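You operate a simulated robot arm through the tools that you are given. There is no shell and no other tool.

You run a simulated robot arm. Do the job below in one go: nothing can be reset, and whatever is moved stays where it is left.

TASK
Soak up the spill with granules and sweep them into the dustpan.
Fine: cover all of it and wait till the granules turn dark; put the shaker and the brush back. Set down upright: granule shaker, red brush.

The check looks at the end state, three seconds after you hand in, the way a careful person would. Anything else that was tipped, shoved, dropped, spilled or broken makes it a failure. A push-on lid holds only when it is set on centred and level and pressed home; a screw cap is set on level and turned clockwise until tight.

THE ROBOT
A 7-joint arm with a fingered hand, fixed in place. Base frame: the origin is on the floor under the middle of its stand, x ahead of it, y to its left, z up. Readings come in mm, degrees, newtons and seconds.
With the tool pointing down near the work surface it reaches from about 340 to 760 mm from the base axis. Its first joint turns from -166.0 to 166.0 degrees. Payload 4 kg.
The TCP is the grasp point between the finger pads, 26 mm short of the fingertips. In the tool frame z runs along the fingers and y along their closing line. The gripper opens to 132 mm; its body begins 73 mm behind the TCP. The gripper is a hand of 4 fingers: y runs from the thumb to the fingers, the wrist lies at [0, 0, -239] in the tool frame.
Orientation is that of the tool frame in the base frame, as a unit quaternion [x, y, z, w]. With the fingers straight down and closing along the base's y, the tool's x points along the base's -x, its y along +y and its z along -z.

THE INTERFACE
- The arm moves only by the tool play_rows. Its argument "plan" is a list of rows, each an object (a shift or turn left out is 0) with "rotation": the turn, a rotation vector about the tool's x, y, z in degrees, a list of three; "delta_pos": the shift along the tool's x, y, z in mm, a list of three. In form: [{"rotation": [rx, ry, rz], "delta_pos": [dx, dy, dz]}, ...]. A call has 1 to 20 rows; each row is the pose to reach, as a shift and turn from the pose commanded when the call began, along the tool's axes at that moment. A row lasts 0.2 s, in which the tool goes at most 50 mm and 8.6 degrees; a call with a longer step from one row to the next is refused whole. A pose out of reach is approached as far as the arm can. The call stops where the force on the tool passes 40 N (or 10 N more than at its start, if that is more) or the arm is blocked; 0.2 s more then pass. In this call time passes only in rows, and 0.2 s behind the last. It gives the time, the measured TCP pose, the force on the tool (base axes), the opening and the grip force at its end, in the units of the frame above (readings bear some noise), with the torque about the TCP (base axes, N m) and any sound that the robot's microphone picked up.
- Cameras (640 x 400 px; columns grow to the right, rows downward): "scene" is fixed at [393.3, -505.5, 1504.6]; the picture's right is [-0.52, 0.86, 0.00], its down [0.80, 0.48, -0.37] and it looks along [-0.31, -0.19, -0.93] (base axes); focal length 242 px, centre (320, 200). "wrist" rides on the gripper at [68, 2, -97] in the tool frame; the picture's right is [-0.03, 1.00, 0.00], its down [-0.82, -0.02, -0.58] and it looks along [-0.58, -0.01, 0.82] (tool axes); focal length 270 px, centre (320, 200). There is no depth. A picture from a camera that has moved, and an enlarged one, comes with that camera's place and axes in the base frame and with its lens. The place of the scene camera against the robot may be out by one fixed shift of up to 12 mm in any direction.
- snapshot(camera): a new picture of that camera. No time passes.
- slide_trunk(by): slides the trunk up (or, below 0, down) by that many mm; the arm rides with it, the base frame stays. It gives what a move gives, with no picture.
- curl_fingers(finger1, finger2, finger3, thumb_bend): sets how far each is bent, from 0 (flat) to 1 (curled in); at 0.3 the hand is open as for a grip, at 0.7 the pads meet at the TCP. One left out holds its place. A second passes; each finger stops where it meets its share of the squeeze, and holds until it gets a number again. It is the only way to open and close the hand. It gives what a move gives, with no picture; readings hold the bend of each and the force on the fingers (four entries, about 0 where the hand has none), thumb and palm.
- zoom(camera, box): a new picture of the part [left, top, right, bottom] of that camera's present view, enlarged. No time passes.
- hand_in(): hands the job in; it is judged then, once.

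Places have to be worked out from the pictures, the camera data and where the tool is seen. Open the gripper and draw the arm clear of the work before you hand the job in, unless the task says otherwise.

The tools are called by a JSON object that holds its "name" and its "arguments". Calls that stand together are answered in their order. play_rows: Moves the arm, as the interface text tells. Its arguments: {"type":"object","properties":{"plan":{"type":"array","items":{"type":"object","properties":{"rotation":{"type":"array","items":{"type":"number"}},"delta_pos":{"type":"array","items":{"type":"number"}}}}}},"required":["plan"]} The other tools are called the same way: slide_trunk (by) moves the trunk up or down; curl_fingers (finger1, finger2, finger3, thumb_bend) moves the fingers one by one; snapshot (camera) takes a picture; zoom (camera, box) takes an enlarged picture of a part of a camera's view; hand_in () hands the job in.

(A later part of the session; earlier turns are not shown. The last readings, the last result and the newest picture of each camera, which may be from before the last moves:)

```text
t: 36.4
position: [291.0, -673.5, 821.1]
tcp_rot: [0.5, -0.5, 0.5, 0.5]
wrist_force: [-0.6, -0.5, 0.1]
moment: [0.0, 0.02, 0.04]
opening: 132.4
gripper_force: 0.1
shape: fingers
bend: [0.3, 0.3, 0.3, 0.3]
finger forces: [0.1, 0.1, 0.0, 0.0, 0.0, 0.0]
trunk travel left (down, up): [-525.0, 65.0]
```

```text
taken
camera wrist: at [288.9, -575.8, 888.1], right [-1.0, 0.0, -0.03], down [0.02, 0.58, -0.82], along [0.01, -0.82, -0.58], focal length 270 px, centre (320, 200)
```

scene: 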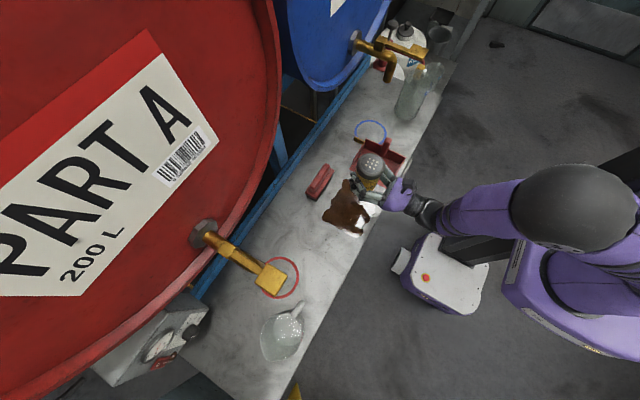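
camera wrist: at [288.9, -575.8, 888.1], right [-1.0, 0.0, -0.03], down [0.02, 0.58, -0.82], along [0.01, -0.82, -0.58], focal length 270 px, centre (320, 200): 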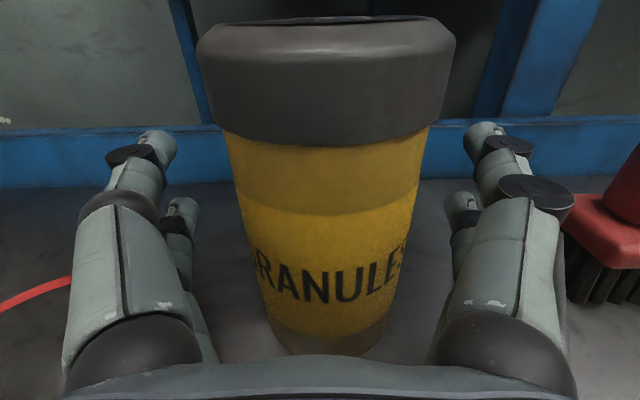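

The fingers are clear on both sides. I back out toward the robot and rise.

{"name": "play_rows", "arguments": {"plan": [{"delta_pos": [0, 0, -35]}, {"delta_pos": [0, 0, -75]}, {"delta_pos": [0, 0, -115]}, {"delta_pos": [25, 15, -150]}, {"delta_pos": [60, 40, -165]}, {"delta_pos": [100, 70, -165]}]}}

{"name": "snapshot", "arguments": {"camera": "wrist"}}

{"name": "zoom", "arguments": {"camera": "scene", "box": [250, 130, 410, 250]}}

```text
t: 37.8
position: [221.2, -510.0, 921.9]
tcp_rot: [0.5, -0.5, 0.5, 0.5]
wrist_force: [0.0, -0.6, 0.3]
moment: [-0.01, 0.02, 0.0]
opening: 132.4
gripper_force: 0.1
shape: fingers
bend: [0.3, 0.3, 0.3, 0.3]
finger forces: [0.0, 0.0, 0.1, 0.1, 0.1, 0.0]
trunk travel left (down, up): [-525.0, 65.0]
```

```text
taken
camera wrist: at [219.7, -411.6, 988.6], right [-1.0, 0.0, -0.03], down [0.02, 0.58, -0.82], along [0.01, -0.82, -0.58], focal length 270 px, centre (320, 200)
```

wrist: 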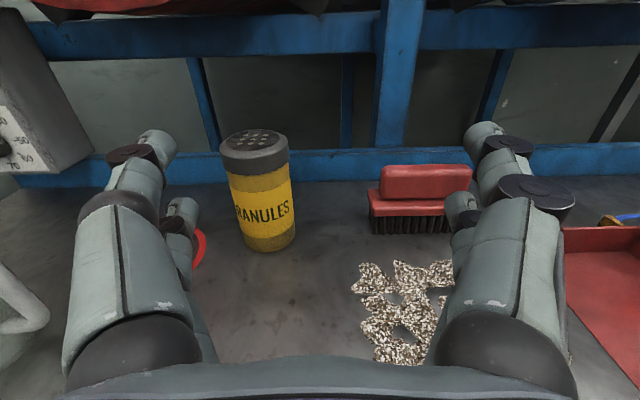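

```text
3.33 times, centred on (330, 190) of scene
camera zoom: at [393.3, -505.5, 1504.6], right [-0.52, 0.86, 0.0], down [0.8, 0.48, -0.37], along [-0.31, -0.19, -0.93], focal length 808 px, centre (287, 233)
```

zoom: 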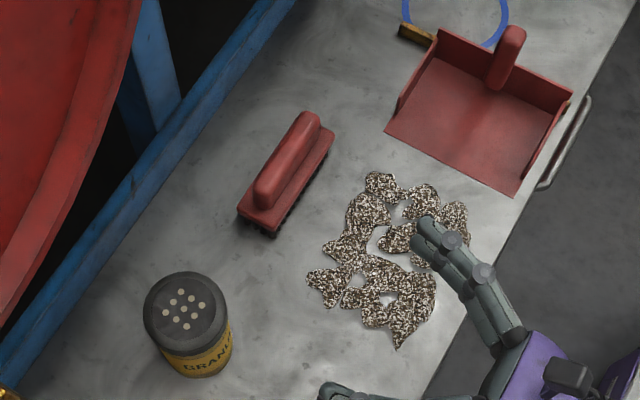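

The shaker stands upright and the liquid is gone, with the granules darkening. Now I move across to look straight at the brush.

{"name": "play_rows", "arguments": {"plan": [{"delta_pos": [0, 40, 0]}, {"delta_pos": [0, 80, 0]}, {"delta_pos": [0, 118, 0]}]}}

{"name": "snapshot", "arguments": {"camera": "wrist"}}

{"name": "zoom", "arguments": {"camera": "wrist", "box": [220, 120, 460, 270]}}

```text
t: 38.6
position: [104.5, -508.4, 918.3]
tcp_rot: [0.499, -0.5, 0.5, 0.501]
wrist_force: [0.5, 0.4, 0.1]
moment: [-0.02, 0.01, 0.02]
opening: 132.6
gripper_force: 0.0
shape: fingers
bend: [0.3, 0.3, 0.3, 0.3]
finger forces: [0.0, 0.0, 0.1, 0.1, 0.0, 0.1]
trunk travel left (down, up): [-525.0, 65.0]
```

```text
taken
camera wrist: at [101.8, -410.7, 986.5], right [-1.0, 0.0, -0.03], down [0.02, 0.58, -0.82], along [0.02, -0.82, -0.58], focal length 270 px, centre (320, 200)
```

wrist: 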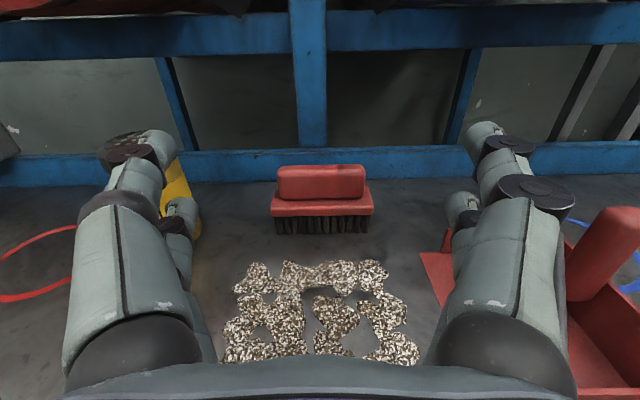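

```text
2.67 times, centred on (340, 195) of wrist
camera zoom: at [101.8, -410.7, 986.5], right [-1.0, 0.0, -0.03], down [0.02, 0.58, -0.82], along [0.02, -0.82, -0.58], focal length 721 px, centre (267, 213)
```

zoom: 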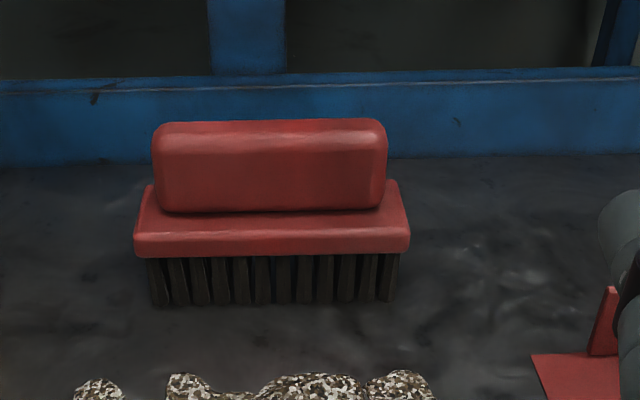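

The brush is clear: bristles span x≈47–163, and a raised handle runs along x at y≈−690 with its top near z≈831. I'll turn the hand to point straight down (closing along y), staying over the bench in front of the brush.

{"name": "play_rows", "arguments": {"plan": [{"rotation": [-4.619, -4.619, 4.619], "delta_pos": [2, 0, 4]}, {"rotation": [-9.238, -9.238, 9.238], "delta_pos": [4, 0, 8]}, {"rotation": [-13.856, -13.856, 13.856], "delta_pos": [6, 0, 12]}, {"rotation": [-18.475, -18.475, 18.475], "delta_pos": [8, 0, 16]}, {"rotation": [-23.094, -23.094, 23.094], "delta_pos": [10, 0, 20]}, {"rotation": [-27.713, -27.713, 27.713], "delta_pos": [12, 0, 24]}, {"rotation": [-32.332, -32.332, 32.332], "delta_pos": [14, 0, 28]}, {"rotation": [-36.95, -36.95, 36.95], "delta_pos": [16, 0, 32]}, {"rotation": [-41.569, -41.569, 41.569], "delta_pos": [18, 0, 36]}, {"rotation": [-46.188, -46.188, 46.188], "delta_pos": [20, 0, 40]}, {"rotation": [-50.807, -50.807, 50.807], "delta_pos": [20, 0, 44]}, {"rotation": [-55.426, -55.426, 55.426], "delta_pos": [20, 0, 48]}, {"rotation": [-60.044, -60.044, 60.044], "delta_pos": [20, 0, 52]}, {"rotation": [-64.663, -64.663, 64.663], "delta_pos": [20, 0, 56]}, {"rotation": [-69.282, -69.282, 69.282], "delta_pos": [20, 0, 60]}]}}

{"name": "snapshot", "arguments": {"camera": "wrist"}}

{"name": "snapshot", "arguments": {"camera": "scene"}}

```text
t: 41.8
position: [102.5, -568.3, 940.3]
tcp_rot: [0.001, 1.0, 0.001, 0.001]
wrist_force: [0.2, -0.5, 0.5]
moment: [0.01, 0.05, -0.01]
opening: 132.4
gripper_force: 0.1
shape: fingers
bend: [0.3, 0.3, 0.3, 0.3]
finger forces: [0.0, 0.0, 0.0, 0.0, 0.0, 0.0]
trunk travel left (down, up): [-525.0, 65.0]
```

```text
taken
camera wrist: at [33.9, -566.0, 1036.7], right [0.03, 1.0, 0.0], down [0.82, -0.02, 0.58], along [0.58, -0.01, -0.82], focal length 270 px, centre (320, 200)
```

wrist: 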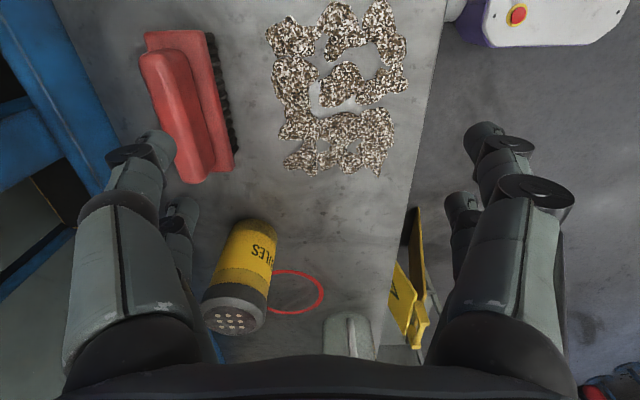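

```text
taken
```

scene: 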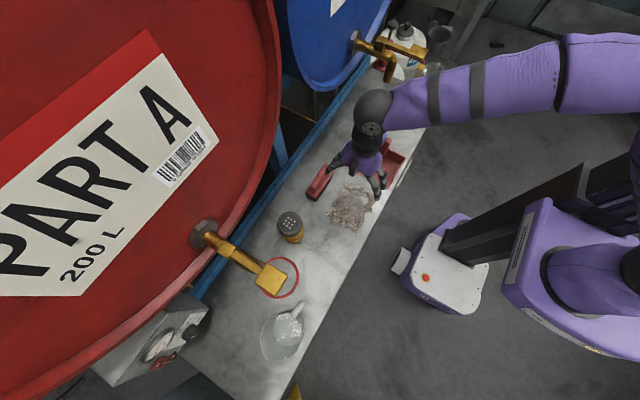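

The hand now points down. I zoom in on the brush from this view to fix its position by triangulation.

{"name": "zoom", "arguments": {"camera": "wrist", "box": [110, 10, 310, 210]}}

```text
2.00 times, centred on (210, 110) of wrist
camera zoom: at [33.9, -566.0, 1036.7], right [0.03, 1.0, 0.0], down [0.82, -0.02, 0.58], along [0.58, -0.01, -0.82], focal length 541 px, centre (540, 380)
```

zoom: 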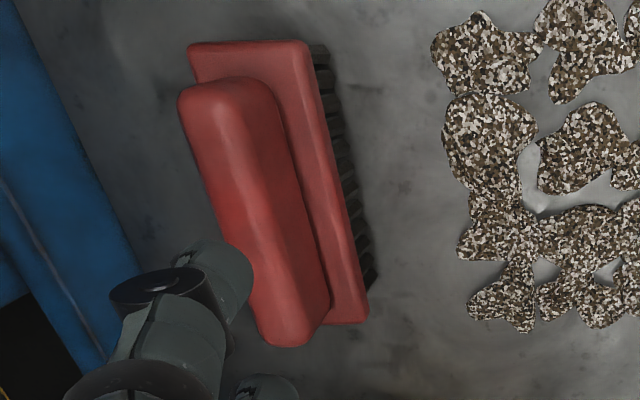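

From two views I place the handle's centreline at about (104,−675), its top near z≈846, and the base block top near z≈806. I'll narrow the hand a little first, to keep clear of the rail behind, then move above the brush.

{"name": "curl_fingers", "arguments": {"finger1": 0.42, "finger2": 0.42, "finger3": 0.42, "thumb_bend": 0.42}}

{"name": "play_rows", "arguments": {"plan": [{"delta_pos": [-1, -35, 0]}, {"delta_pos": [-1, -70, 10]}, {"delta_pos": [-1, -107, 20]}]}}

{"name": "snapshot", "arguments": {"camera": "wrist"}}

{"name": "zoom", "arguments": {"camera": "scene", "box": [250, 110, 410, 250]}}

```text
t: 42.8
position: [102.9, -568.9, 940.4]
tcp_rot: [0.0, 1.0, 0.0, 0.0]
wrist_force: [0.2, 0.3, -0.5]
moment: [0.0, 0.01, -0.03]
opening: 93.6
gripper_force: 0.0
shape: fingers
bend: [0.42, 0.42, 0.42, 0.42]
finger forces: [0.0, 0.0, 0.1, 0.0, 0.0, 0.1]
trunk travel left (down, up): [-525.0, 65.0]
```

```text
t: 43.6
position: [103.4, -675.9, 918.9]
tcp_rot: [-0.001, 1.0, 0.0, 0.0]
wrist_force: [-0.2, 0.5, 0.9]
moment: [0.0, -0.01, -0.03]
opening: 93.5
gripper_force: 0.0
shape: fingers
bend: [0.42, 0.42, 0.42, 0.42]
finger forces: [0.1, 0.1, 0.0, 0.0, 0.0, 0.1]
trunk travel left (down, up): [-525.0, 65.0]
```

```text
taken
camera wrist: at [35.6, -672.7, 1015.6], right [0.03, 1.0, 0.0], down [0.82, -0.02, 0.58], along [0.58, -0.01, -0.82], focal length 270 px, centre (320, 200)
```

wrist: 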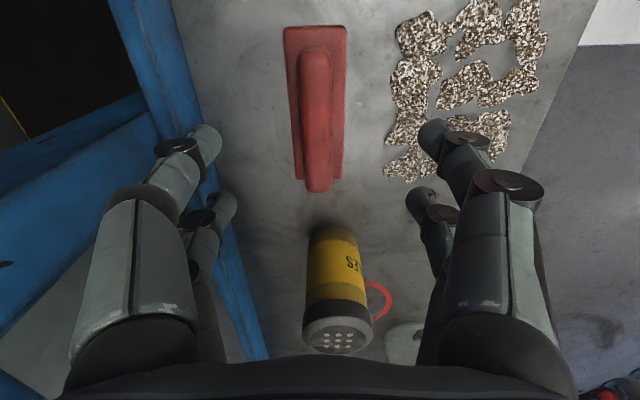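

```text
2.86 times, centred on (330, 180) of scene
camera zoom: at [393.3, -505.5, 1504.6], right [-0.52, 0.86, 0.0], down [0.8, 0.48, -0.37], along [-0.31, -0.19, -0.93], focal length 693 px, centre (291, 257)
```

zoom: 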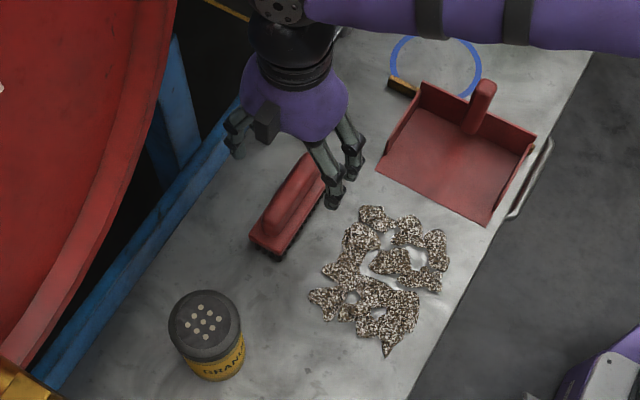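

The hand is now centred right over the brush: base about 41 mm wide, handle about 20 mm wide, centre near (103,−675.5). I descend to TCP z≈838 so the fingertips straddle the handle just above the base block.

{"name": "play_rows", "arguments": {"plan": [{"delta_pos": [1, 0, 30]}, {"delta_pos": [1, 0, 55]}, {"delta_pos": [1, 0, 70]}, {"delta_pos": [1, 0, 80]}]}}

{"name": "snapshot", "arguments": {"camera": "wrist"}}

{"name": "zoom", "arguments": {"camera": "scene", "box": [270, 130, 370, 220]}}

```text
t: 44.6
position: [102.5, -676.7, 841.6]
tcp_rot: [0.0, 1.0, -0.001, 0.0]
wrist_force: [0.5, -0.2, 0.2]
moment: [0.02, -0.02, 0.02]
opening: 93.6
gripper_force: 0.0
shape: fingers
bend: [0.42, 0.42, 0.42, 0.42]
finger forces: [0.0, 0.0, 0.1, 0.1, 0.0, 0.0]
trunk travel left (down, up): [-525.0, 65.0]
```

```text
taken
camera wrist: at [34.6, -673.6, 937.1], right [0.03, 1.0, 0.0], down [0.82, -0.02, 0.58], along [0.58, -0.02, -0.82], focal length 270 px, centre (320, 200)
```

wrist: 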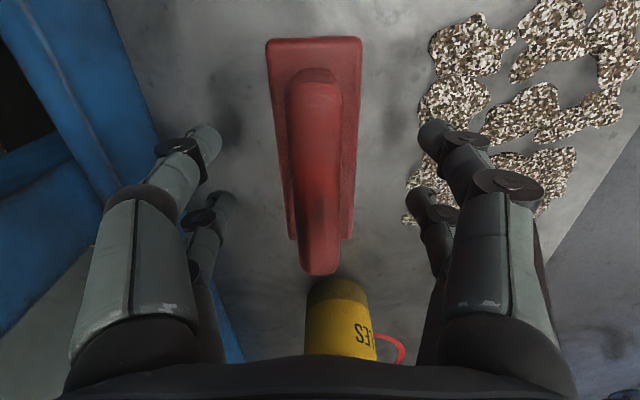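

```text
4.44 times, centred on (320, 175) of scene
camera zoom: at [393.3, -505.5, 1504.6], right [-0.52, 0.86, 0.0], down [0.8, 0.48, -0.37], along [-0.31, -0.19, -0.93], focal length 1078 px, centre (320, 311)
```

zoom: 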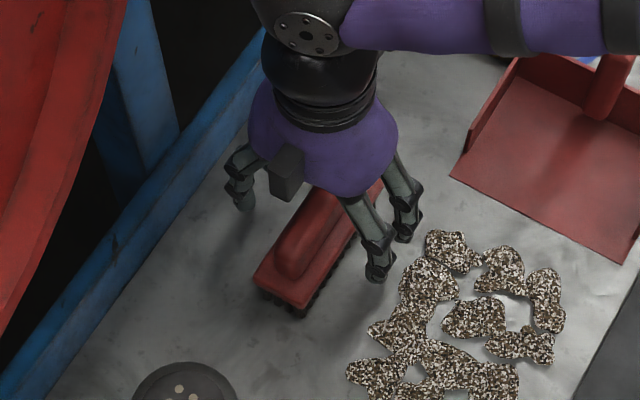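

The handle sits centred between the fingers, with the base top around z≈803. I go 3 mm lower and close on the handle.

{"name": "play_rows", "arguments": {"plan": [{"delta_pos": [0, 0.5, 3]}]}}

{"name": "curl_fingers", "arguments": {"finger1": 0.6, "finger2": 0.6, "finger3": 0.6, "thumb_bend": 0.6}}

{"name": "snapshot", "arguments": {"camera": "wrist"}}

```text
t: 45.0
position: [102.8, -676.6, 837.0]
tcp_rot: [-0.001, 1.0, -0.001, 0.0]
wrist_force: [-0.3, -0.4, 0.2]
moment: [0.01, 0.0, 0.0]
opening: 93.5
gripper_force: 0.0
shape: fingers
bend: [0.42, 0.42, 0.42, 0.42]
finger forces: [0.1, 0.1, 0.0, 0.1, 0.0, 0.0]
trunk travel left (down, up): [-525.0, 65.0]
```

```text
t: 46.0
position: [103.8, -676.2, 837.7]
tcp_rot: [0.0, 1.0, -0.001, 0.0]
wrist_force: [0.4, -1.0, -0.6]
moment: [-0.01, -0.02, -0.02]
opening: 32.9
gripper_force: 0.0
shape: fingers
bend: [0.6, 0.6, 0.6, 0.6]
finger forces: [0.0, 0.0, 0.0, 0.1, 0.1, 0.0]
trunk travel left (down, up): [-525.0, 65.0]
```

```text
taken
camera wrist: at [35.0, -673.4, 933.9], right [0.03, 1.0, 0.0], down [0.82, -0.02, 0.58], along [0.58, -0.02, -0.82], focal length 270 px, centre (320, 200)
```

wrist: 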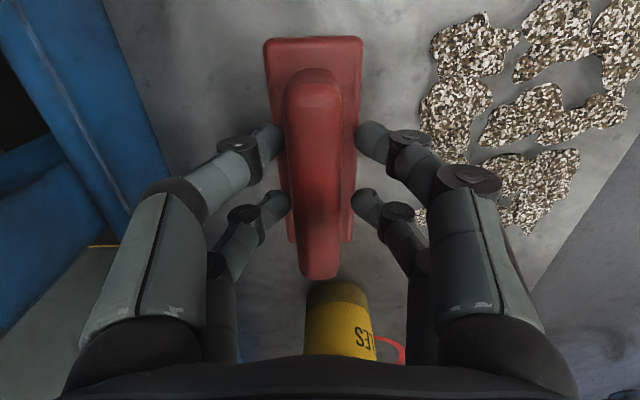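

The opening is 33 mm with no contact yet, and the fingers are symmetric about the handle. I close further to grip.

{"name": "curl_fingers", "arguments": {"finger1": 0.68, "finger2": 0.68, "finger3": 0.68, "thumb_bend": 0.68}}

{"name": "curl_fingers", "arguments": {"finger1": 0.85, "finger2": 0.85, "finger3": 0.85, "thumb_bend": 0.85}}

{"name": "snapshot", "arguments": {"camera": "wrist"}}

```text
t: 47.0
position: [103.1, -676.3, 836.8]
tcp_rot: [0.0, 1.0, 0.0, -0.001]
wrist_force: [-0.3, -0.5, 0.0]
moment: [-0.01, 0.01, 0.04]
opening: 19.1
gripper_force: 6.0
shape: fingers
bend: [0.64, 0.64, 0.64, 0.66]
finger forces: [3.3, 2.9, 2.5, 0.1, 3.7, 0.1]
trunk travel left (down, up): [-525.0, 65.0]
```

```text
t: 48.0
position: [103.2, -676.1, 836.5]
tcp_rot: [0.001, 1.0, -0.001, 0.0]
wrist_force: [0.6, 0.3, -0.4]
moment: [-0.01, -0.01, -0.02]
opening: 17.4
gripper_force: 24.3
shape: fingers
bend: [0.61, 0.62, 0.74, 0.76]
finger forces: [13.2, 11.5, 9.0, 0.0, 15.6, 0.0]
trunk travel left (down, up): [-525.0, 65.0]
```

```text
taken
camera wrist: at [35.0, -673.5, 933.8], right [0.03, 1.0, 0.0], down [0.82, -0.02, 0.58], along [0.58, -0.02, -0.82], focal length 270 px, centre (320, 200)
```

wrist: 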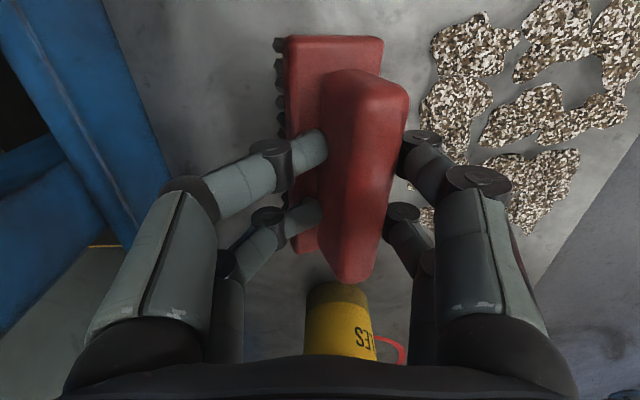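

The squeeze was one-sided and pushed the handle over toward +y, tilting the brush. I'll relax back to the balanced bend so it settles level again.

{"name": "curl_fingers", "arguments": {"finger1": 0.65, "finger2": 0.65, "finger3": 0.62, "thumb_bend": 0.62}}

{"name": "snapshot", "arguments": {"camera": "wrist"}}

```text
t: 49.0
position: [103.2, -676.3, 837.0]
tcp_rot: [0.001, 1.0, -0.001, 0.0]
wrist_force: [-0.6, 0.3, 0.7]
moment: [-0.02, -0.02, 0.0]
opening: 21.9
gripper_force: 0.4
shape: fingers
bend: [0.64, 0.65, 0.62, 0.62]
finger forces: [0.5, 0.4, 0.3, 0.1, 0.1, 0.1]
trunk travel left (down, up): [-525.0, 65.0]
```

```text
taken
camera wrist: at [35.0, -673.4, 933.9], right [0.03, 1.0, 0.0], down [0.82, -0.02, 0.58], along [0.58, -0.02, -0.82], focal length 270 px, centre (320, 200)
```

wrist: 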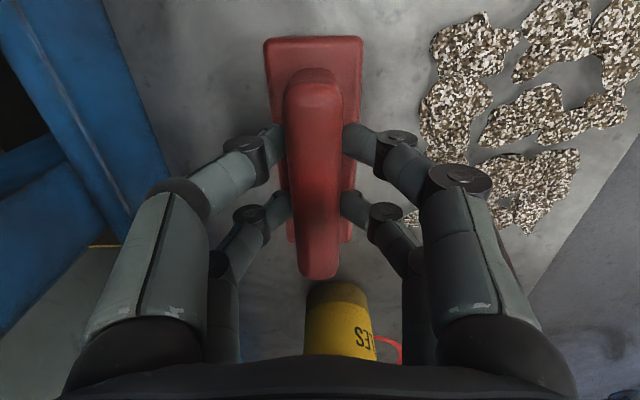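

The brush settled flat again at its original spot. I'll take a light, balanced grip (about 6 N), lift slightly, and only tighten once it is off the bench.

{"name": "curl_fingers", "arguments": {"finger1": 0.7, "finger2": 0.7, "finger3": 0.68, "thumb_bend": 0.68}}

{"name": "snapshot", "arguments": {"camera": "wrist"}}

```text
t: 50.0
position: [103.0, -676.9, 837.5]
tcp_rot: [0.0, 1.0, 0.0, 0.0]
wrist_force: [0.1, 0.6, 0.3]
moment: [0.01, 0.02, -0.03]
opening: 18.9
gripper_force: 8.4
shape: fingers
bend: [0.65, 0.65, 0.63, 0.65]
finger forces: [4.1, 3.7, 3.3, 0.0, 4.5, 0.0]
trunk travel left (down, up): [-525.0, 65.0]
```

```text
taken
camera wrist: at [35.0, -673.5, 933.8], right [0.03, 1.0, 0.0], down [0.82, -0.02, 0.58], along [0.58, -0.02, -0.82], focal length 270 px, centre (320, 200)
```

wrist: 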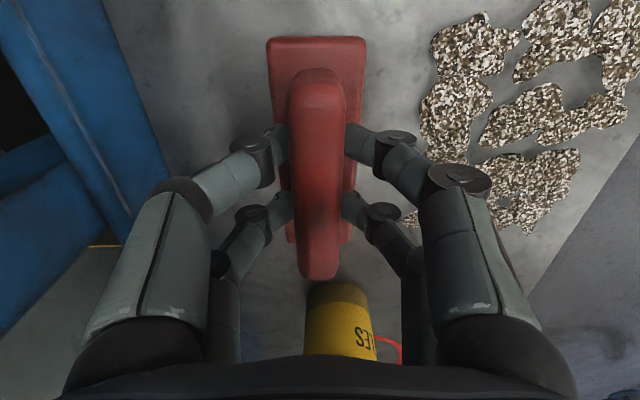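

The grip is balanced at 8.4 N and the brush is level. I lift a little.

{"name": "play_rows", "arguments": {"plan": [{"delta_pos": [0, 0, -4]}, {"delta_pos": [0, 0, -10]}, {"delta_pos": [0, 0, -18]}]}}

{"name": "snapshot", "arguments": {"camera": "wrist"}}

```text
t: 50.8
position: [103.4, -675.2, 854.5]
tcp_rot: [0.0, 1.0, -0.001, 0.0]
wrist_force: [1.0, 0.0, -0.6]
moment: [-0.01, 0.02, 0.0]
opening: 19.1
gripper_force: 7.8
shape: fingers
bend: [0.65, 0.65, 0.63, 0.65]
finger forces: [4.1, 3.6, 3.5, 0.0, 4.5, 0.0]
trunk travel left (down, up): [-525.0, 65.0]
```

```text
taken
camera wrist: at [35.2, -672.7, 951.9], right [0.03, 1.0, 0.0], down [0.82, -0.02, 0.58], along [0.58, -0.01, -0.82], focal length 270 px, centre (320, 200)
```

wrist: 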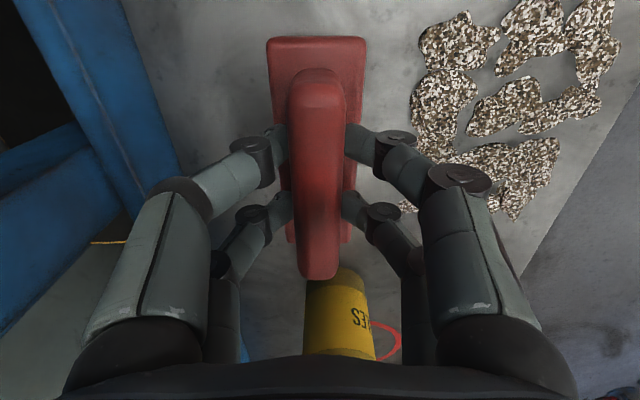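

The brush came up with the hand, still level (weight about 1 N). Now I tighten moderately in the air.

{"name": "curl_fingers", "arguments": {"finger1": 0.76, "finger2": 0.76, "finger3": 0.74, "thumb_bend": 0.74}}

{"name": "snapshot", "arguments": {"camera": "wrist"}}

```text
t: 51.8
position: [102.6, -675.0, 855.6]
tcp_rot: [0.0, 1.0, 0.0, 0.0]
wrist_force: [0.5, 0.4, -1.3]
moment: [0.0, 0.0, -0.01]
opening: 17.9
gripper_force: 17.9
shape: fingers
bend: [0.66, 0.67, 0.67, 0.68]
finger forces: [9.1, 8.6, 7.7, 0.1, 10.1, 0.0]
trunk travel left (down, up): [-525.0, 65.0]
```

```text
taken
camera wrist: at [35.2, -672.8, 952.0], right [0.03, 1.0, 0.0], down [0.82, -0.02, 0.58], along [0.58, -0.02, -0.82], focal length 270 px, centre (320, 200)
```

wrist: 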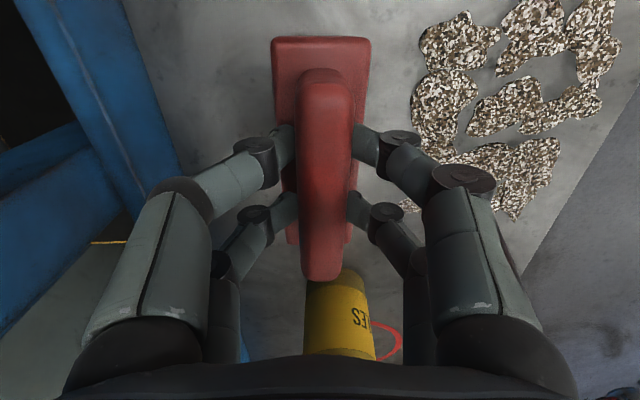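

The grip is at 18 N and the brush is level. Granules span about x 28–198, y −613…−483, and the dustpan opening is about y −625…−475 with its lip near x≈−6. I'll carry the brush up and over to the +x side of the granules, turning it 90° so its length runs along y.

{"name": "play_rows", "arguments": {"plan": [{"delta_pos": [0, 25, -30]}, {"delta_pos": [0, 60, -60]}, {"delta_pos": [-10, 90, -65]}, {"rotation": [0, 0, -8.2], "delta_pos": [-25, 110, -65]}, {"rotation": [0, 0, -16.4], "delta_pos": [-40, 115, -65]}, {"rotation": [0, 0, -24.6], "delta_pos": [-55, 115, -65]}, {"rotation": [0, 0, -32.8], "delta_pos": [-70, 115, -65]}, {"rotation": [0, 0, -41], "delta_pos": [-82, 115, -65]}, {"rotation": [0, 0, -49.2], "delta_pos": [-94, 115, -65]}, {"rotation": [0, 0, -57.4], "delta_pos": [-106, 115, -65]}, {"rotation": [0, 0, -65.6], "delta_pos": [-116, 115, -65]}, {"rotation": [0, 0, -73.8], "delta_pos": [-124, 115, -65]}, {"rotation": [0, 0, -82], "delta_pos": [-128, 115, -65]}, {"rotation": [0, 0, -90], "delta_pos": [-128, 115, -65]}]}}

{"name": "snapshot", "arguments": {"camera": "wrist"}}

{"name": "zoom", "arguments": {"camera": "scene", "box": [250, 110, 410, 270]}}

```text
t: 54.8
position: [230.6, -559.5, 920.7]
tcp_rot: [0.707, -0.707, 0.001, 0.001]
wrist_force: [0.1, -0.9, -1.3]
moment: [-0.02, 0.03, 0.01]
opening: 17.6
gripper_force: 17.2
shape: fingers
bend: [0.66, 0.67, 0.67, 0.68]
finger forces: [9.1, 8.3, 7.6, 0.0, 10.0, 0.1]
trunk travel left (down, up): [-525.0, 65.0]
```

```text
taken
camera wrist: at [229.4, -627.8, 1017.0], right [-1.0, 0.02, 0.0], down [0.02, 0.82, 0.58], along [0.01, 0.58, -0.82], focal length 270 px, centre (320, 200)
```

wrist: 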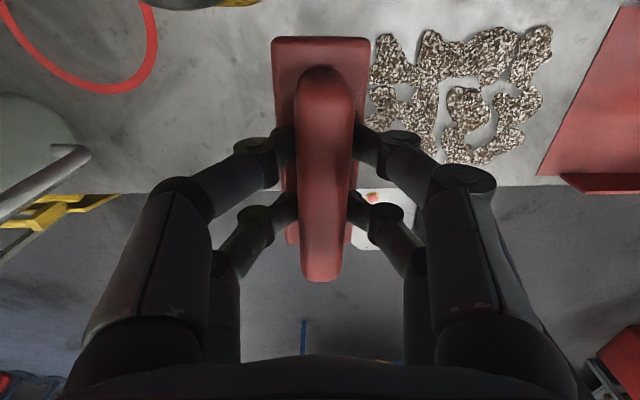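

```text
2.50 times, centred on (330, 190) of scene
camera zoom: at [393.3, -505.5, 1504.6], right [-0.52, 0.86, 0.0], down [0.8, 0.48, -0.37], along [-0.31, -0.19, -0.93], focal length 606 px, centre (295, 225)
```

zoom: 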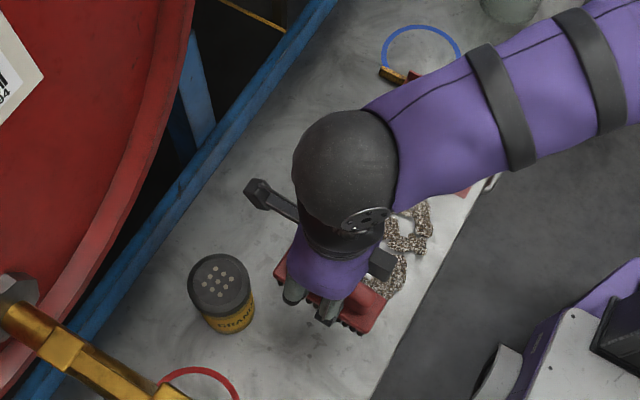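

The brush is now along y at (230,−560), above clean bench just beyond the granules. The lip is confirmed near x≈−8.5, with the pan spanning y −625…−476. I lower the brush toward the bench.

{"name": "play_rows", "arguments": {"plan": [{"delta_pos": [0, 0, 35]}, {"delta_pos": [0, 0, 65]}, {"delta_pos": [0, 0, 76]}, {"delta_pos": [0, 0, 80]}, {"delta_pos": [0, 0, 82]}]}}

```text
t: 56.0
position: [233.4, -560.4, 838.9]
tcp_rot: [0.707, -0.707, 0.0, -0.001]
wrist_force: [-0.4, 0.1, -1.1]
moment: [0.0, 0.02, 0.0]
opening: 17.7
gripper_force: 17.5
shape: fingers
bend: [0.66, 0.67, 0.67, 0.68]
finger forces: [9.1, 8.5, 7.5, 0.0, 10.0, 0.0]
trunk travel left (down, up): [-525.0, 65.0]
```

{"name": "play_rows", "arguments": {"plan": [{"delta_pos": [0, 0, 1]}, {"delta_pos": [0, 0, 2]}, {"delta_pos": [0, 0, 3]}]}}

{"name": "snapshot", "arguments": {"camera": "wrist"}}

{"name": "zoom", "arguments": {"camera": "scene", "box": [280, 150, 400, 260]}}

```text
t: 56.8
position: [231.2, -559.6, 835.7]
tcp_rot: [0.707, -0.707, 0.002, 0.0]
wrist_force: [1.7, 0.1, 7.4]
moment: [-0.06, 0.02, 0.04]
opening: 17.6
gripper_force: 19.2
shape: fingers
bend: [0.67, 0.68, 0.67, 0.68]
finger forces: [9.4, 8.8, 8.2, 0.0, 12.5, 0.0]
trunk travel left (down, up): [-525.0, 65.0]
```

```text
taken
camera wrist: at [229.8, -627.7, 932.6], right [-1.0, 0.02, 0.0], down [0.02, 0.82, 0.58], along [0.02, 0.58, -0.82], focal length 270 px, centre (320, 200)
```

wrist: 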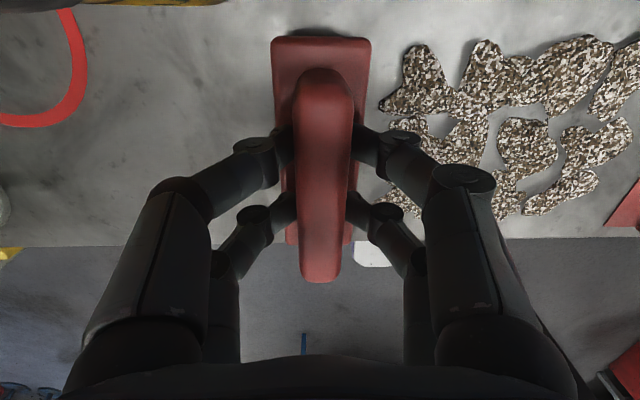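

```text
3.64 times, centred on (340, 205) of scene
camera zoom: at [393.3, -505.5, 1504.6], right [-0.52, 0.86, 0.0], down [0.8, 0.48, -0.37], along [-0.31, -0.19, -0.93], focal length 882 px, centre (247, 182)
```

zoom: 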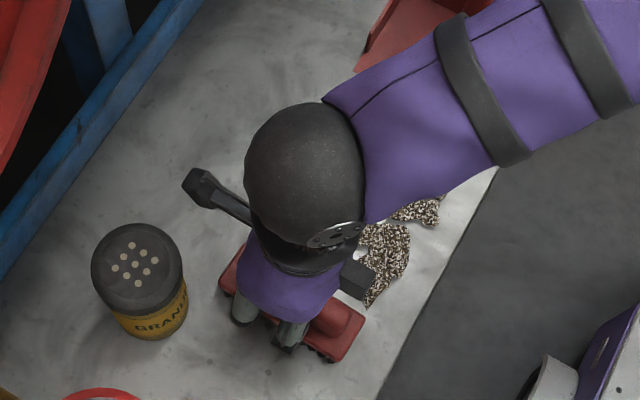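

The bristles touch the bench with about 8 N. I ease up by 0.7 mm and sweep the first half of the way toward the dustpan.

{"name": "play_rows", "arguments": {"plan": [{"delta_pos": [0, 0, -0.7]}, {"delta_pos": [0, 15, -0.7]}, {"delta_pos": [0, 30, -0.7]}, {"delta_pos": [0, 45, -0.7]}, {"delta_pos": [0, 60, -0.7]}, {"delta_pos": [0, 75, -0.7]}, {"delta_pos": [0, 90, -0.7]}]}}

{"name": "snapshot", "arguments": {"camera": "wrist"}}

{"name": "zoom", "arguments": {"camera": "scene", "box": [280, 130, 430, 260]}}

```text
t: 58.4
position: [140.9, -559.3, 837.0]
tcp_rot: [-0.707, 0.707, -0.001, -0.002]
wrist_force: [2.1, -0.3, 2.7]
moment: [-0.04, 0.04, 0.0]
opening: 17.4
gripper_force: 18.4
shape: fingers
bend: [0.67, 0.68, 0.67, 0.68]
finger forces: [9.3, 8.5, 7.9, 0.0, 11.4, 0.0]
trunk travel left (down, up): [-525.0, 65.0]
```

```text
taken
camera wrist: at [138.8, -627.6, 932.8], right [-1.0, 0.02, 0.0], down [0.02, 0.82, 0.58], along [0.01, 0.58, -0.82], focal length 270 px, centre (320, 200)
```

wrist: 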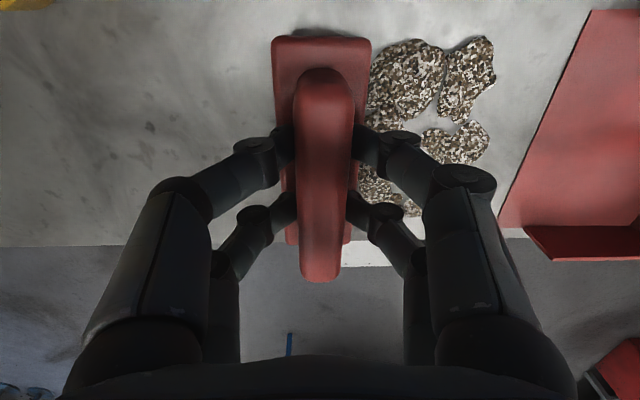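

```text
3.08 times, centred on (355, 195) of scene
camera zoom: at [393.3, -505.5, 1504.6], right [-0.52, 0.86, 0.0], down [0.8, 0.48, -0.37], along [-0.31, -0.19, -0.93], focal length 746 px, centre (212, 215)
```

zoom: 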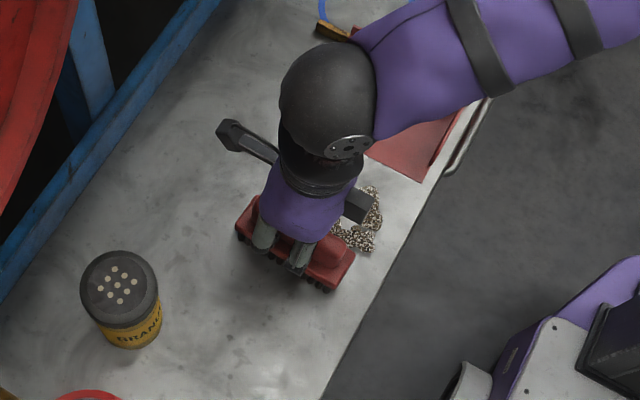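

The sweep works well: all granules move ahead of the brush and the bench behind is clean. I continue, drifting to y≈−550 to centre on the pan.

{"name": "play_rows", "arguments": {"plan": [{"delta_pos": [-2, 15, 0]}, {"delta_pos": [-4, 30, 0]}, {"delta_pos": [-6, 45, 0]}, {"delta_pos": [-8, 60, 0]}, {"delta_pos": [-9, 75, 0]}]}}

{"name": "snapshot", "arguments": {"camera": "wrist"}}

{"name": "zoom", "arguments": {"camera": "scene", "box": [280, 130, 430, 260]}}

```text
t: 59.6
position: [66.3, -549.9, 836.5]
tcp_rot: [0.707, -0.707, 0.0, 0.0]
wrist_force: [0.5, 0.4, 1.3]
moment: [-0.03, 0.04, -0.02]
opening: 17.6
gripper_force: 18.6
shape: fingers
bend: [0.67, 0.68, 0.67, 0.68]
finger forces: [9.3, 8.6, 7.6, 0.0, 11.0, 0.0]
trunk travel left (down, up): [-525.0, 65.0]
```

```text
taken
camera wrist: at [63.8, -618.4, 932.8], right [-1.0, 0.03, 0.0], down [0.02, 0.82, 0.58], along [0.01, 0.58, -0.82], focal length 270 px, centre (320, 200)
```

wrist: 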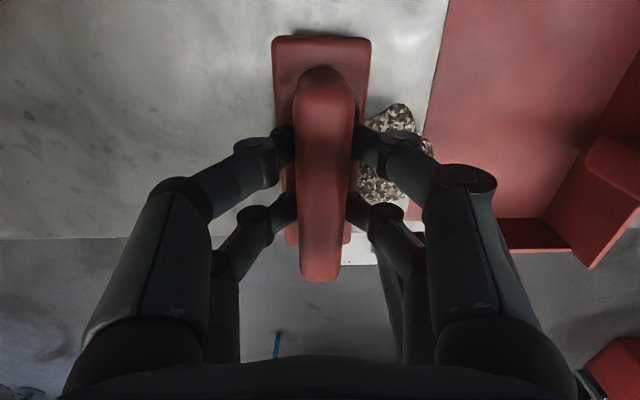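

```text
3.08 times, centred on (355, 195) of scene
camera zoom: at [393.3, -505.5, 1504.6], right [-0.52, 0.86, 0.0], down [0.8, 0.48, -0.37], along [-0.31, -0.19, -0.93], focal length 746 px, centre (212, 215)
```

zoom: 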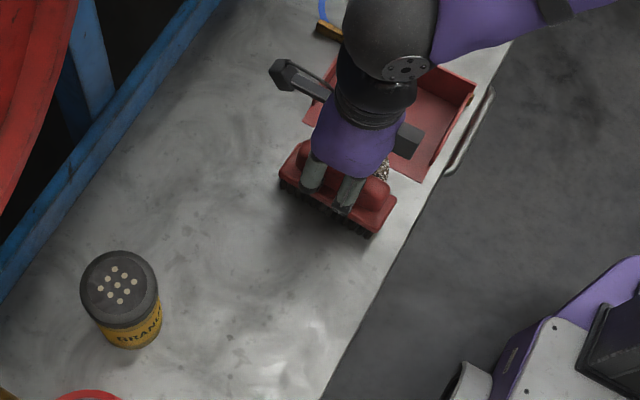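

Fewer granules are visible now, as they're bunched up close to the brush, partly behind the fingers. I take a closer look before the lip.

{"name": "zoom", "arguments": {"camera": "wrist", "box": [260, 20, 460, 260]}}

{"name": "zoom", "arguments": {"camera": "scene", "box": [330, 140, 410, 220]}}

```text
1.67 times, centred on (360, 140) of wrist
camera zoom: at [63.8, -618.4, 932.8], right [-1.0, 0.03, 0.0], down [0.02, 0.82, 0.58], along [0.01, 0.58, -0.82], focal length 450 px, centre (253, 300)
```

zoom: 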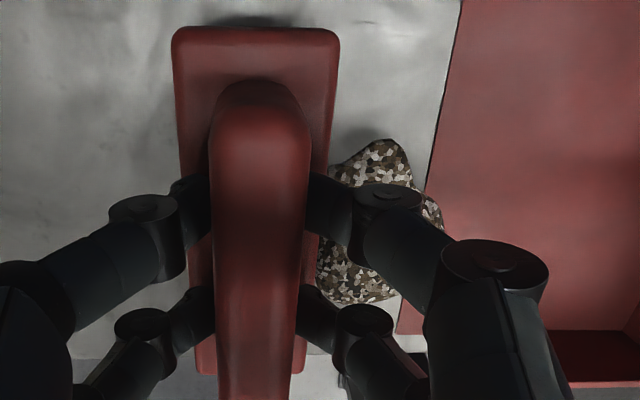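

```text
5.00 times, centred on (370, 180) of scene
camera zoom: at [393.3, -505.5, 1504.6], right [-0.52, 0.86, 0.0], down [0.8, 0.48, -0.37], along [-0.31, -0.19, -0.93], focal length 1212 px, centre (70, 300)
```

zoom: 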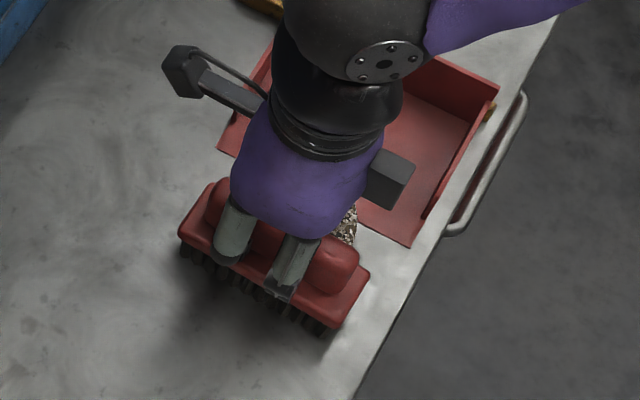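

The granules have gathered into a compact heap (y≈−567…−496) just in front of the brush, right at the lip. The brush ends (y≈−610…−490) fit inside the pan walls. I advance to just short of the lip and check.

{"name": "play_rows", "arguments": {"plan": [{"delta_pos": [0, 10, 0]}, {"delta_pos": [0, 20, 0]}, {"delta_pos": [0, 30, 0]}, {"delta_pos": [0, 40, 0]}]}}

{"name": "zoom", "arguments": {"camera": "wrist", "box": [240, 0, 640, 280]}}

{"name": "zoom", "arguments": {"camera": "scene", "box": [330, 130, 430, 220]}}

```text
t: 60.6
position: [25.2, -550.8, 837.3]
tcp_rot: [0.708, -0.707, 0.0, 0.001]
wrist_force: [2.4, 0.0, 6.6]
moment: [-0.04, -0.07, 0.03]
opening: 17.5
gripper_force: 18.8
shape: fingers
bend: [0.67, 0.68, 0.68, 0.68]
finger forces: [9.1, 8.5, 8.5, 0.0, 12.2, 0.0]
trunk travel left (down, up): [-525.0, 65.0]
```

```text
1.43 times, centred on (440, 140) of wrist
camera zoom: at [24.2, -619.1, 932.6], right [-1.0, 0.02, 0.0], down [0.02, 0.82, 0.58], along [0.01, 0.58, -0.82], focal length 386 px, centre (149, 286)
```

zoom: 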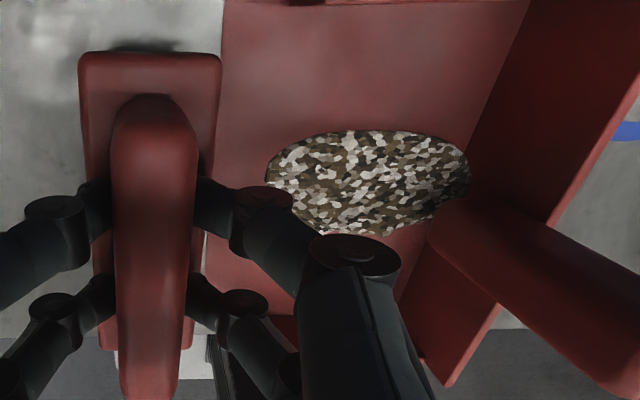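

```text
4.44 times, centred on (380, 175) of scene
camera zoom: at [393.3, -505.5, 1504.6], right [-0.52, 0.86, 0.0], down [0.8, 0.48, -0.37], along [-0.31, -0.19, -0.93], focal length 1078 px, centre (53, 311)
```

zoom: 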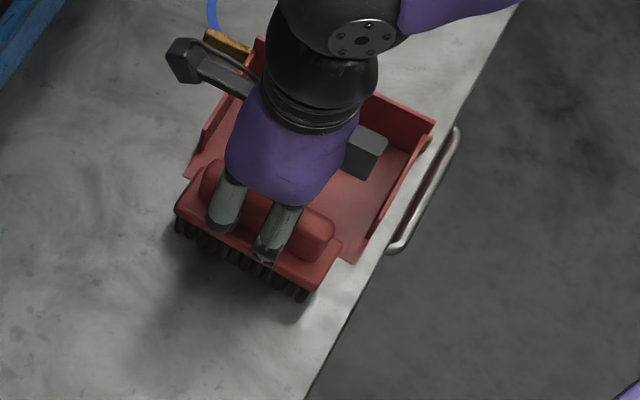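

The granules now lie as a heap inside the dustpan. I lift the brush straight up, move it off to +x, and check for anything left behind.

{"name": "play_rows", "arguments": {"plan": [{"delta_pos": [0, 0, -15]}, {"delta_pos": [0, -10, -40]}, {"delta_pos": [0, -40, -70]}, {"delta_pos": [0, -80, -90]}, {"delta_pos": [0, -120, -95]}, {"delta_pos": [0, -160, -95]}]}}

{"name": "zoom", "arguments": {"camera": "scene", "box": [270, 100, 430, 250]}}

{"name": "snapshot", "arguments": {"camera": "wrist"}}

```text
t: 62.0
position: [185.3, -552.0, 930.5]
tcp_rot: [-0.707, 0.707, 0.0, 0.0]
wrist_force: [-0.3, 0.2, -1.0]
moment: [-0.05, 0.0, 0.0]
opening: 17.9
gripper_force: 17.9
shape: fingers
bend: [0.67, 0.68, 0.68, 0.68]
finger forces: [9.3, 8.5, 7.4, 0.0, 10.4, 0.0]
trunk travel left (down, up): [-525.0, 65.0]
```

```text
2.67 times, centred on (350, 175) of scene
camera zoom: at [393.3, -505.5, 1504.6], right [-0.52, 0.86, 0.0], down [0.8, 0.48, -0.37], along [-0.31, -0.19, -0.93], focal length 646 px, centre (240, 267)
```

zoom: 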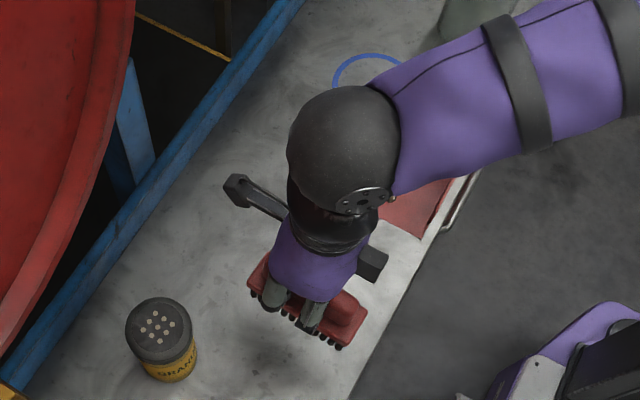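

```text
taken
camera wrist: at [184.3, -619.2, 1027.4], right [-1.0, 0.03, 0.0], down [0.02, 0.82, 0.58], along [0.01, 0.58, -0.82], focal length 270 px, centre (320, 200)
```

wrist: 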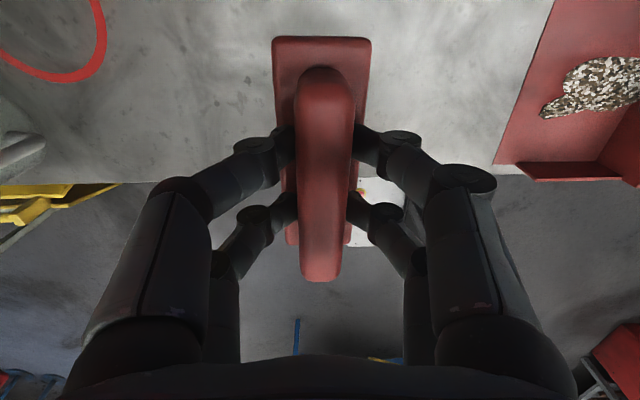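

The bench looks clean and the heap sits in the dustpan, which hasn't moved noticeably. I carry the brush back over its original place, turning it back by 90°.

{"name": "play_rows", "arguments": {"plan": [{"rotation": [0, 0, 8.2], "delta_pos": [11.5, 7.5, 2.7]}, {"rotation": [0, 0, 16.4], "delta_pos": [22.9, 15, 5.5]}, {"rotation": [0, 0, 24.6], "delta_pos": [34.4, 22.4, 8.2]}, {"rotation": [0, 0, 32.8], "delta_pos": [45.8, 29.9, 10.9]}, {"rotation": [0, 0, 41], "delta_pos": [57.3, 37.4, 13.6]}, {"rotation": [0, 0, 49.2], "delta_pos": [68.7, 44.9, 16.4]}, {"rotation": [0, 0, 57.4], "delta_pos": [80.2, 52.4, 19.1]}, {"rotation": [0, 0, 65.6], "delta_pos": [91.6, 59.9, 21.8]}, {"rotation": [0, 0, 73.8], "delta_pos": [103.1, 67.3, 24.5]}, {"rotation": [0, 0, 82], "delta_pos": [114.5, 74.8, 27.3]}, {"rotation": [0, 0, 90], "delta_pos": [125.5, 82.3, 30]}, {"rotation": [0, 0, 90], "delta_pos": [125.5, 82.3, 60]}, {"rotation": [0, 0, 90], "delta_pos": [125.5, 82.3, 80]}]}}

{"name": "snapshot", "arguments": {"camera": "wrist"}}

{"name": "zoom", "arguments": {"camera": "scene", "box": [270, 100, 430, 250]}}

```text
t: 64.8
position: [103.3, -676.8, 851.1]
tcp_rot: [-0.001, 1.0, -0.001, 0.0]
wrist_force: [-0.1, 0.2, -1.1]
moment: [-0.04, 0.02, -0.04]
opening: 17.6
gripper_force: 17.4
shape: fingers
bend: [0.67, 0.68, 0.68, 0.68]
finger forces: [9.2, 8.5, 7.5, 0.0, 10.4, 0.0]
trunk travel left (down, up): [-525.0, 65.0]
```

```text
taken
camera wrist: at [35.1, -674.7, 947.5], right [0.03, 1.0, 0.0], down [0.82, -0.02, 0.58], along [0.58, -0.02, -0.82], focal length 270 px, centre (320, 200)
```

wrist: 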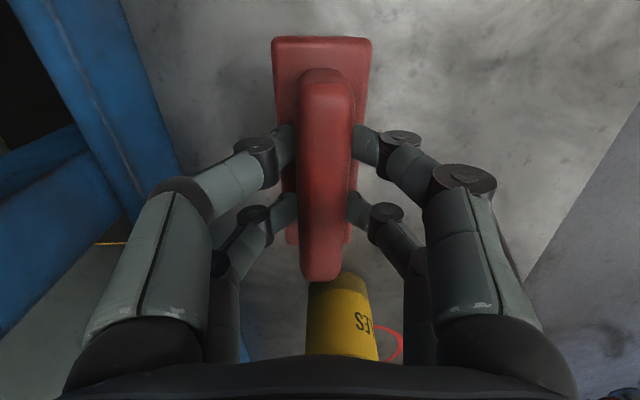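

```text
2.67 times, centred on (350, 175) of scene
camera zoom: at [393.3, -505.5, 1504.6], right [-0.52, 0.86, 0.0], down [0.8, 0.48, -0.37], along [-0.31, -0.19, -0.93], focal length 646 px, centre (240, 267)
```

zoom: 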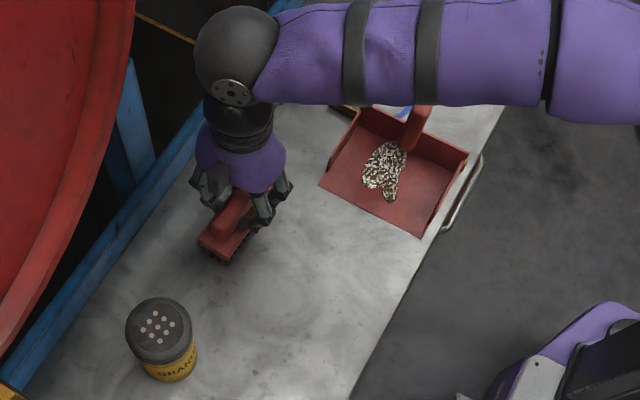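

The brush is over its original place and the bench is clean, with the heap in the pan. I lower it gently to contact.

{"name": "play_rows", "arguments": {"plan": [{"delta_pos": [0, 0, 6]}, {"delta_pos": [0, 0, 11]}, {"delta_pos": [0, 0, 13]}, {"delta_pos": [0, 0, 14.5]}]}}

```text
t: 65.8
position: [103.6, -676.9, 835.8]
tcp_rot: [0.0, 1.0, -0.001, 0.0]
wrist_force: [0.2, -0.7, -0.4]
moment: [0.0, 0.04, 0.03]
opening: 17.6
gripper_force: 18.2
shape: fingers
bend: [0.67, 0.68, 0.68, 0.68]
finger forces: [9.3, 8.5, 7.4, 0.1, 10.3, 0.1]
trunk travel left (down, up): [-525.0, 65.0]
```

The contact is barely beginning (force rose from −1.1 to −0.4 N). I go 1 mm further.

{"name": "play_rows", "arguments": {"plan": [{"delta_pos": [0, 0, 0.6]}, {"delta_pos": [0, 0, 1.0]}]}}

```text
t: 66.4
position: [103.9, -678.1, 835.7]
tcp_rot: [0.0, 1.0, 0.0, 0.0]
wrist_force: [-0.5, -1.4, 2.2]
moment: [-0.02, 0.05, 0.02]
opening: 17.6
gripper_force: 18.4
shape: fingers
bend: [0.67, 0.68, 0.68, 0.68]
finger forces: [9.1, 8.4, 7.7, 0.0, 11.0, 0.0]
trunk travel left (down, up): [-525.0, 65.0]
```

The bristles rest on the bench (about 3 N). I relax the grip in balanced steps.

{"name": "curl_fingers", "arguments": {"finger1": 0.68, "finger2": 0.68, "finger3": 0.67, "thumb_bend": 0.67}}

{"name": "curl_fingers", "arguments": {"finger1": 0.58, "finger2": 0.58, "finger3": 0.58, "thumb_bend": 0.58}}

{"name": "snapshot", "arguments": {"camera": "wrist"}}

```text
t: 67.4
position: [103.2, -676.9, 835.7]
tcp_rot: [0.0, 1.0, -0.001, 0.0]
wrist_force: [-0.2, -1.8, 5.7]
moment: [-0.05, 0.0, 0.0]
opening: 18.9
gripper_force: 6.4
shape: fingers
bend: [0.65, 0.66, 0.64, 0.66]
finger forces: [3.2, 2.5, 3.7, 0.0, 4.4, 0.1]
trunk travel left (down, up): [-525.0, 65.0]
```

```text
t: 68.4
position: [103.5, -677.2, 836.4]
tcp_rot: [0.0, 1.0, 0.0, 0.0]
wrist_force: [-0.4, 0.7, 0.8]
moment: [-0.04, -0.02, 0.02]
opening: 41.8
gripper_force: 1.0
shape: fingers
bend: [0.57, 0.57, 0.58, 0.57]
finger forces: [0.0, 0.0, 1.1, 0.1, 0.1, 0.0]
trunk travel left (down, up): [-525.0, 65.0]
```

```text
taken
camera wrist: at [35.4, -674.3, 932.1], right [0.02, 1.0, 0.0], down [0.82, -0.02, 0.58], along [0.58, -0.01, -0.82], focal length 270 px, centre (320, 200)
```

wrist: 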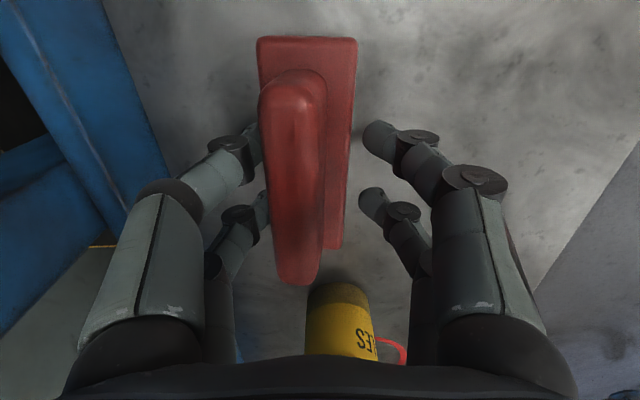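

The brush seems to lean slightly toward −y after the release. I wait a moment with no motion and look again, closer.

{"name": "play_rows", "arguments": {"plan": [{"delta_pos": [0, 0, 0]}, {"delta_pos": [0, 0, 0]}]}}

{"name": "zoom", "arguments": {"camera": "wrist", "box": [190, 20, 430, 300]}}

{"name": "zoom", "arguments": {"camera": "scene", "box": [290, 130, 370, 220]}}

```text
t: 69.0
position: [103.8, -677.2, 835.5]
tcp_rot: [0.0, 1.0, 0.0, 0.0]
wrist_force: [-0.6, 0.5, -0.8]
moment: [0.0, 0.01, -0.01]
opening: 41.6
gripper_force: 0.1
shape: fingers
bend: [0.57, 0.57, 0.57, 0.57]
finger forces: [0.0, 0.0, 0.0, 0.1, 0.0, 0.1]
trunk travel left (down, up): [-525.0, 65.0]
```

```text
1.43 times, centred on (310, 160) of wrist
camera zoom: at [35.4, -674.4, 932.0], right [0.03, 1.0, 0.0], down [0.82, -0.02, 0.58], along [0.58, -0.01, -0.82], focal length 386 px, centre (334, 257)
```

zoom: 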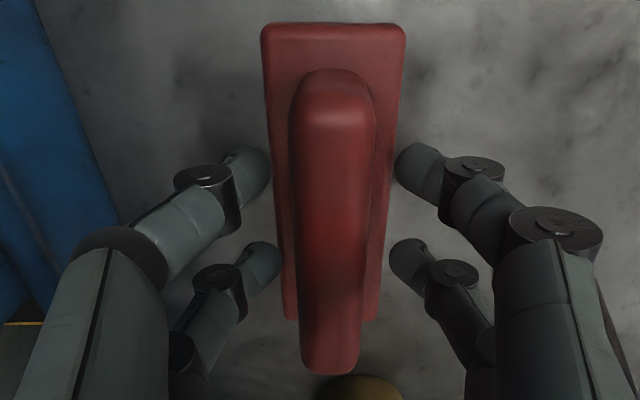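

```text
4.44 times, centred on (330, 175) of scene
camera zoom: at [393.3, -505.5, 1504.6], right [-0.52, 0.86, 0.0], down [0.8, 0.48, -0.37], along [-0.31, -0.19, -0.93], focal length 1078 px, centre (276, 311)
```

zoom: 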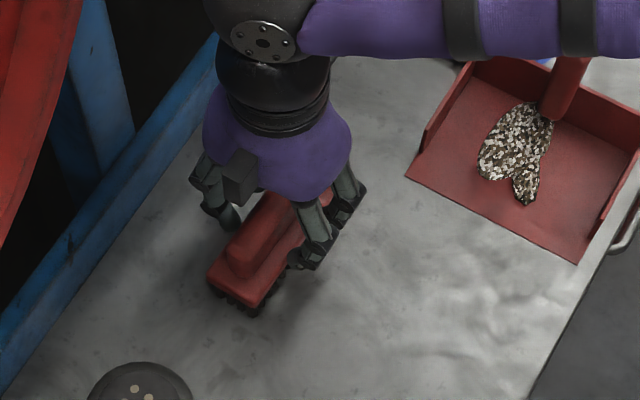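

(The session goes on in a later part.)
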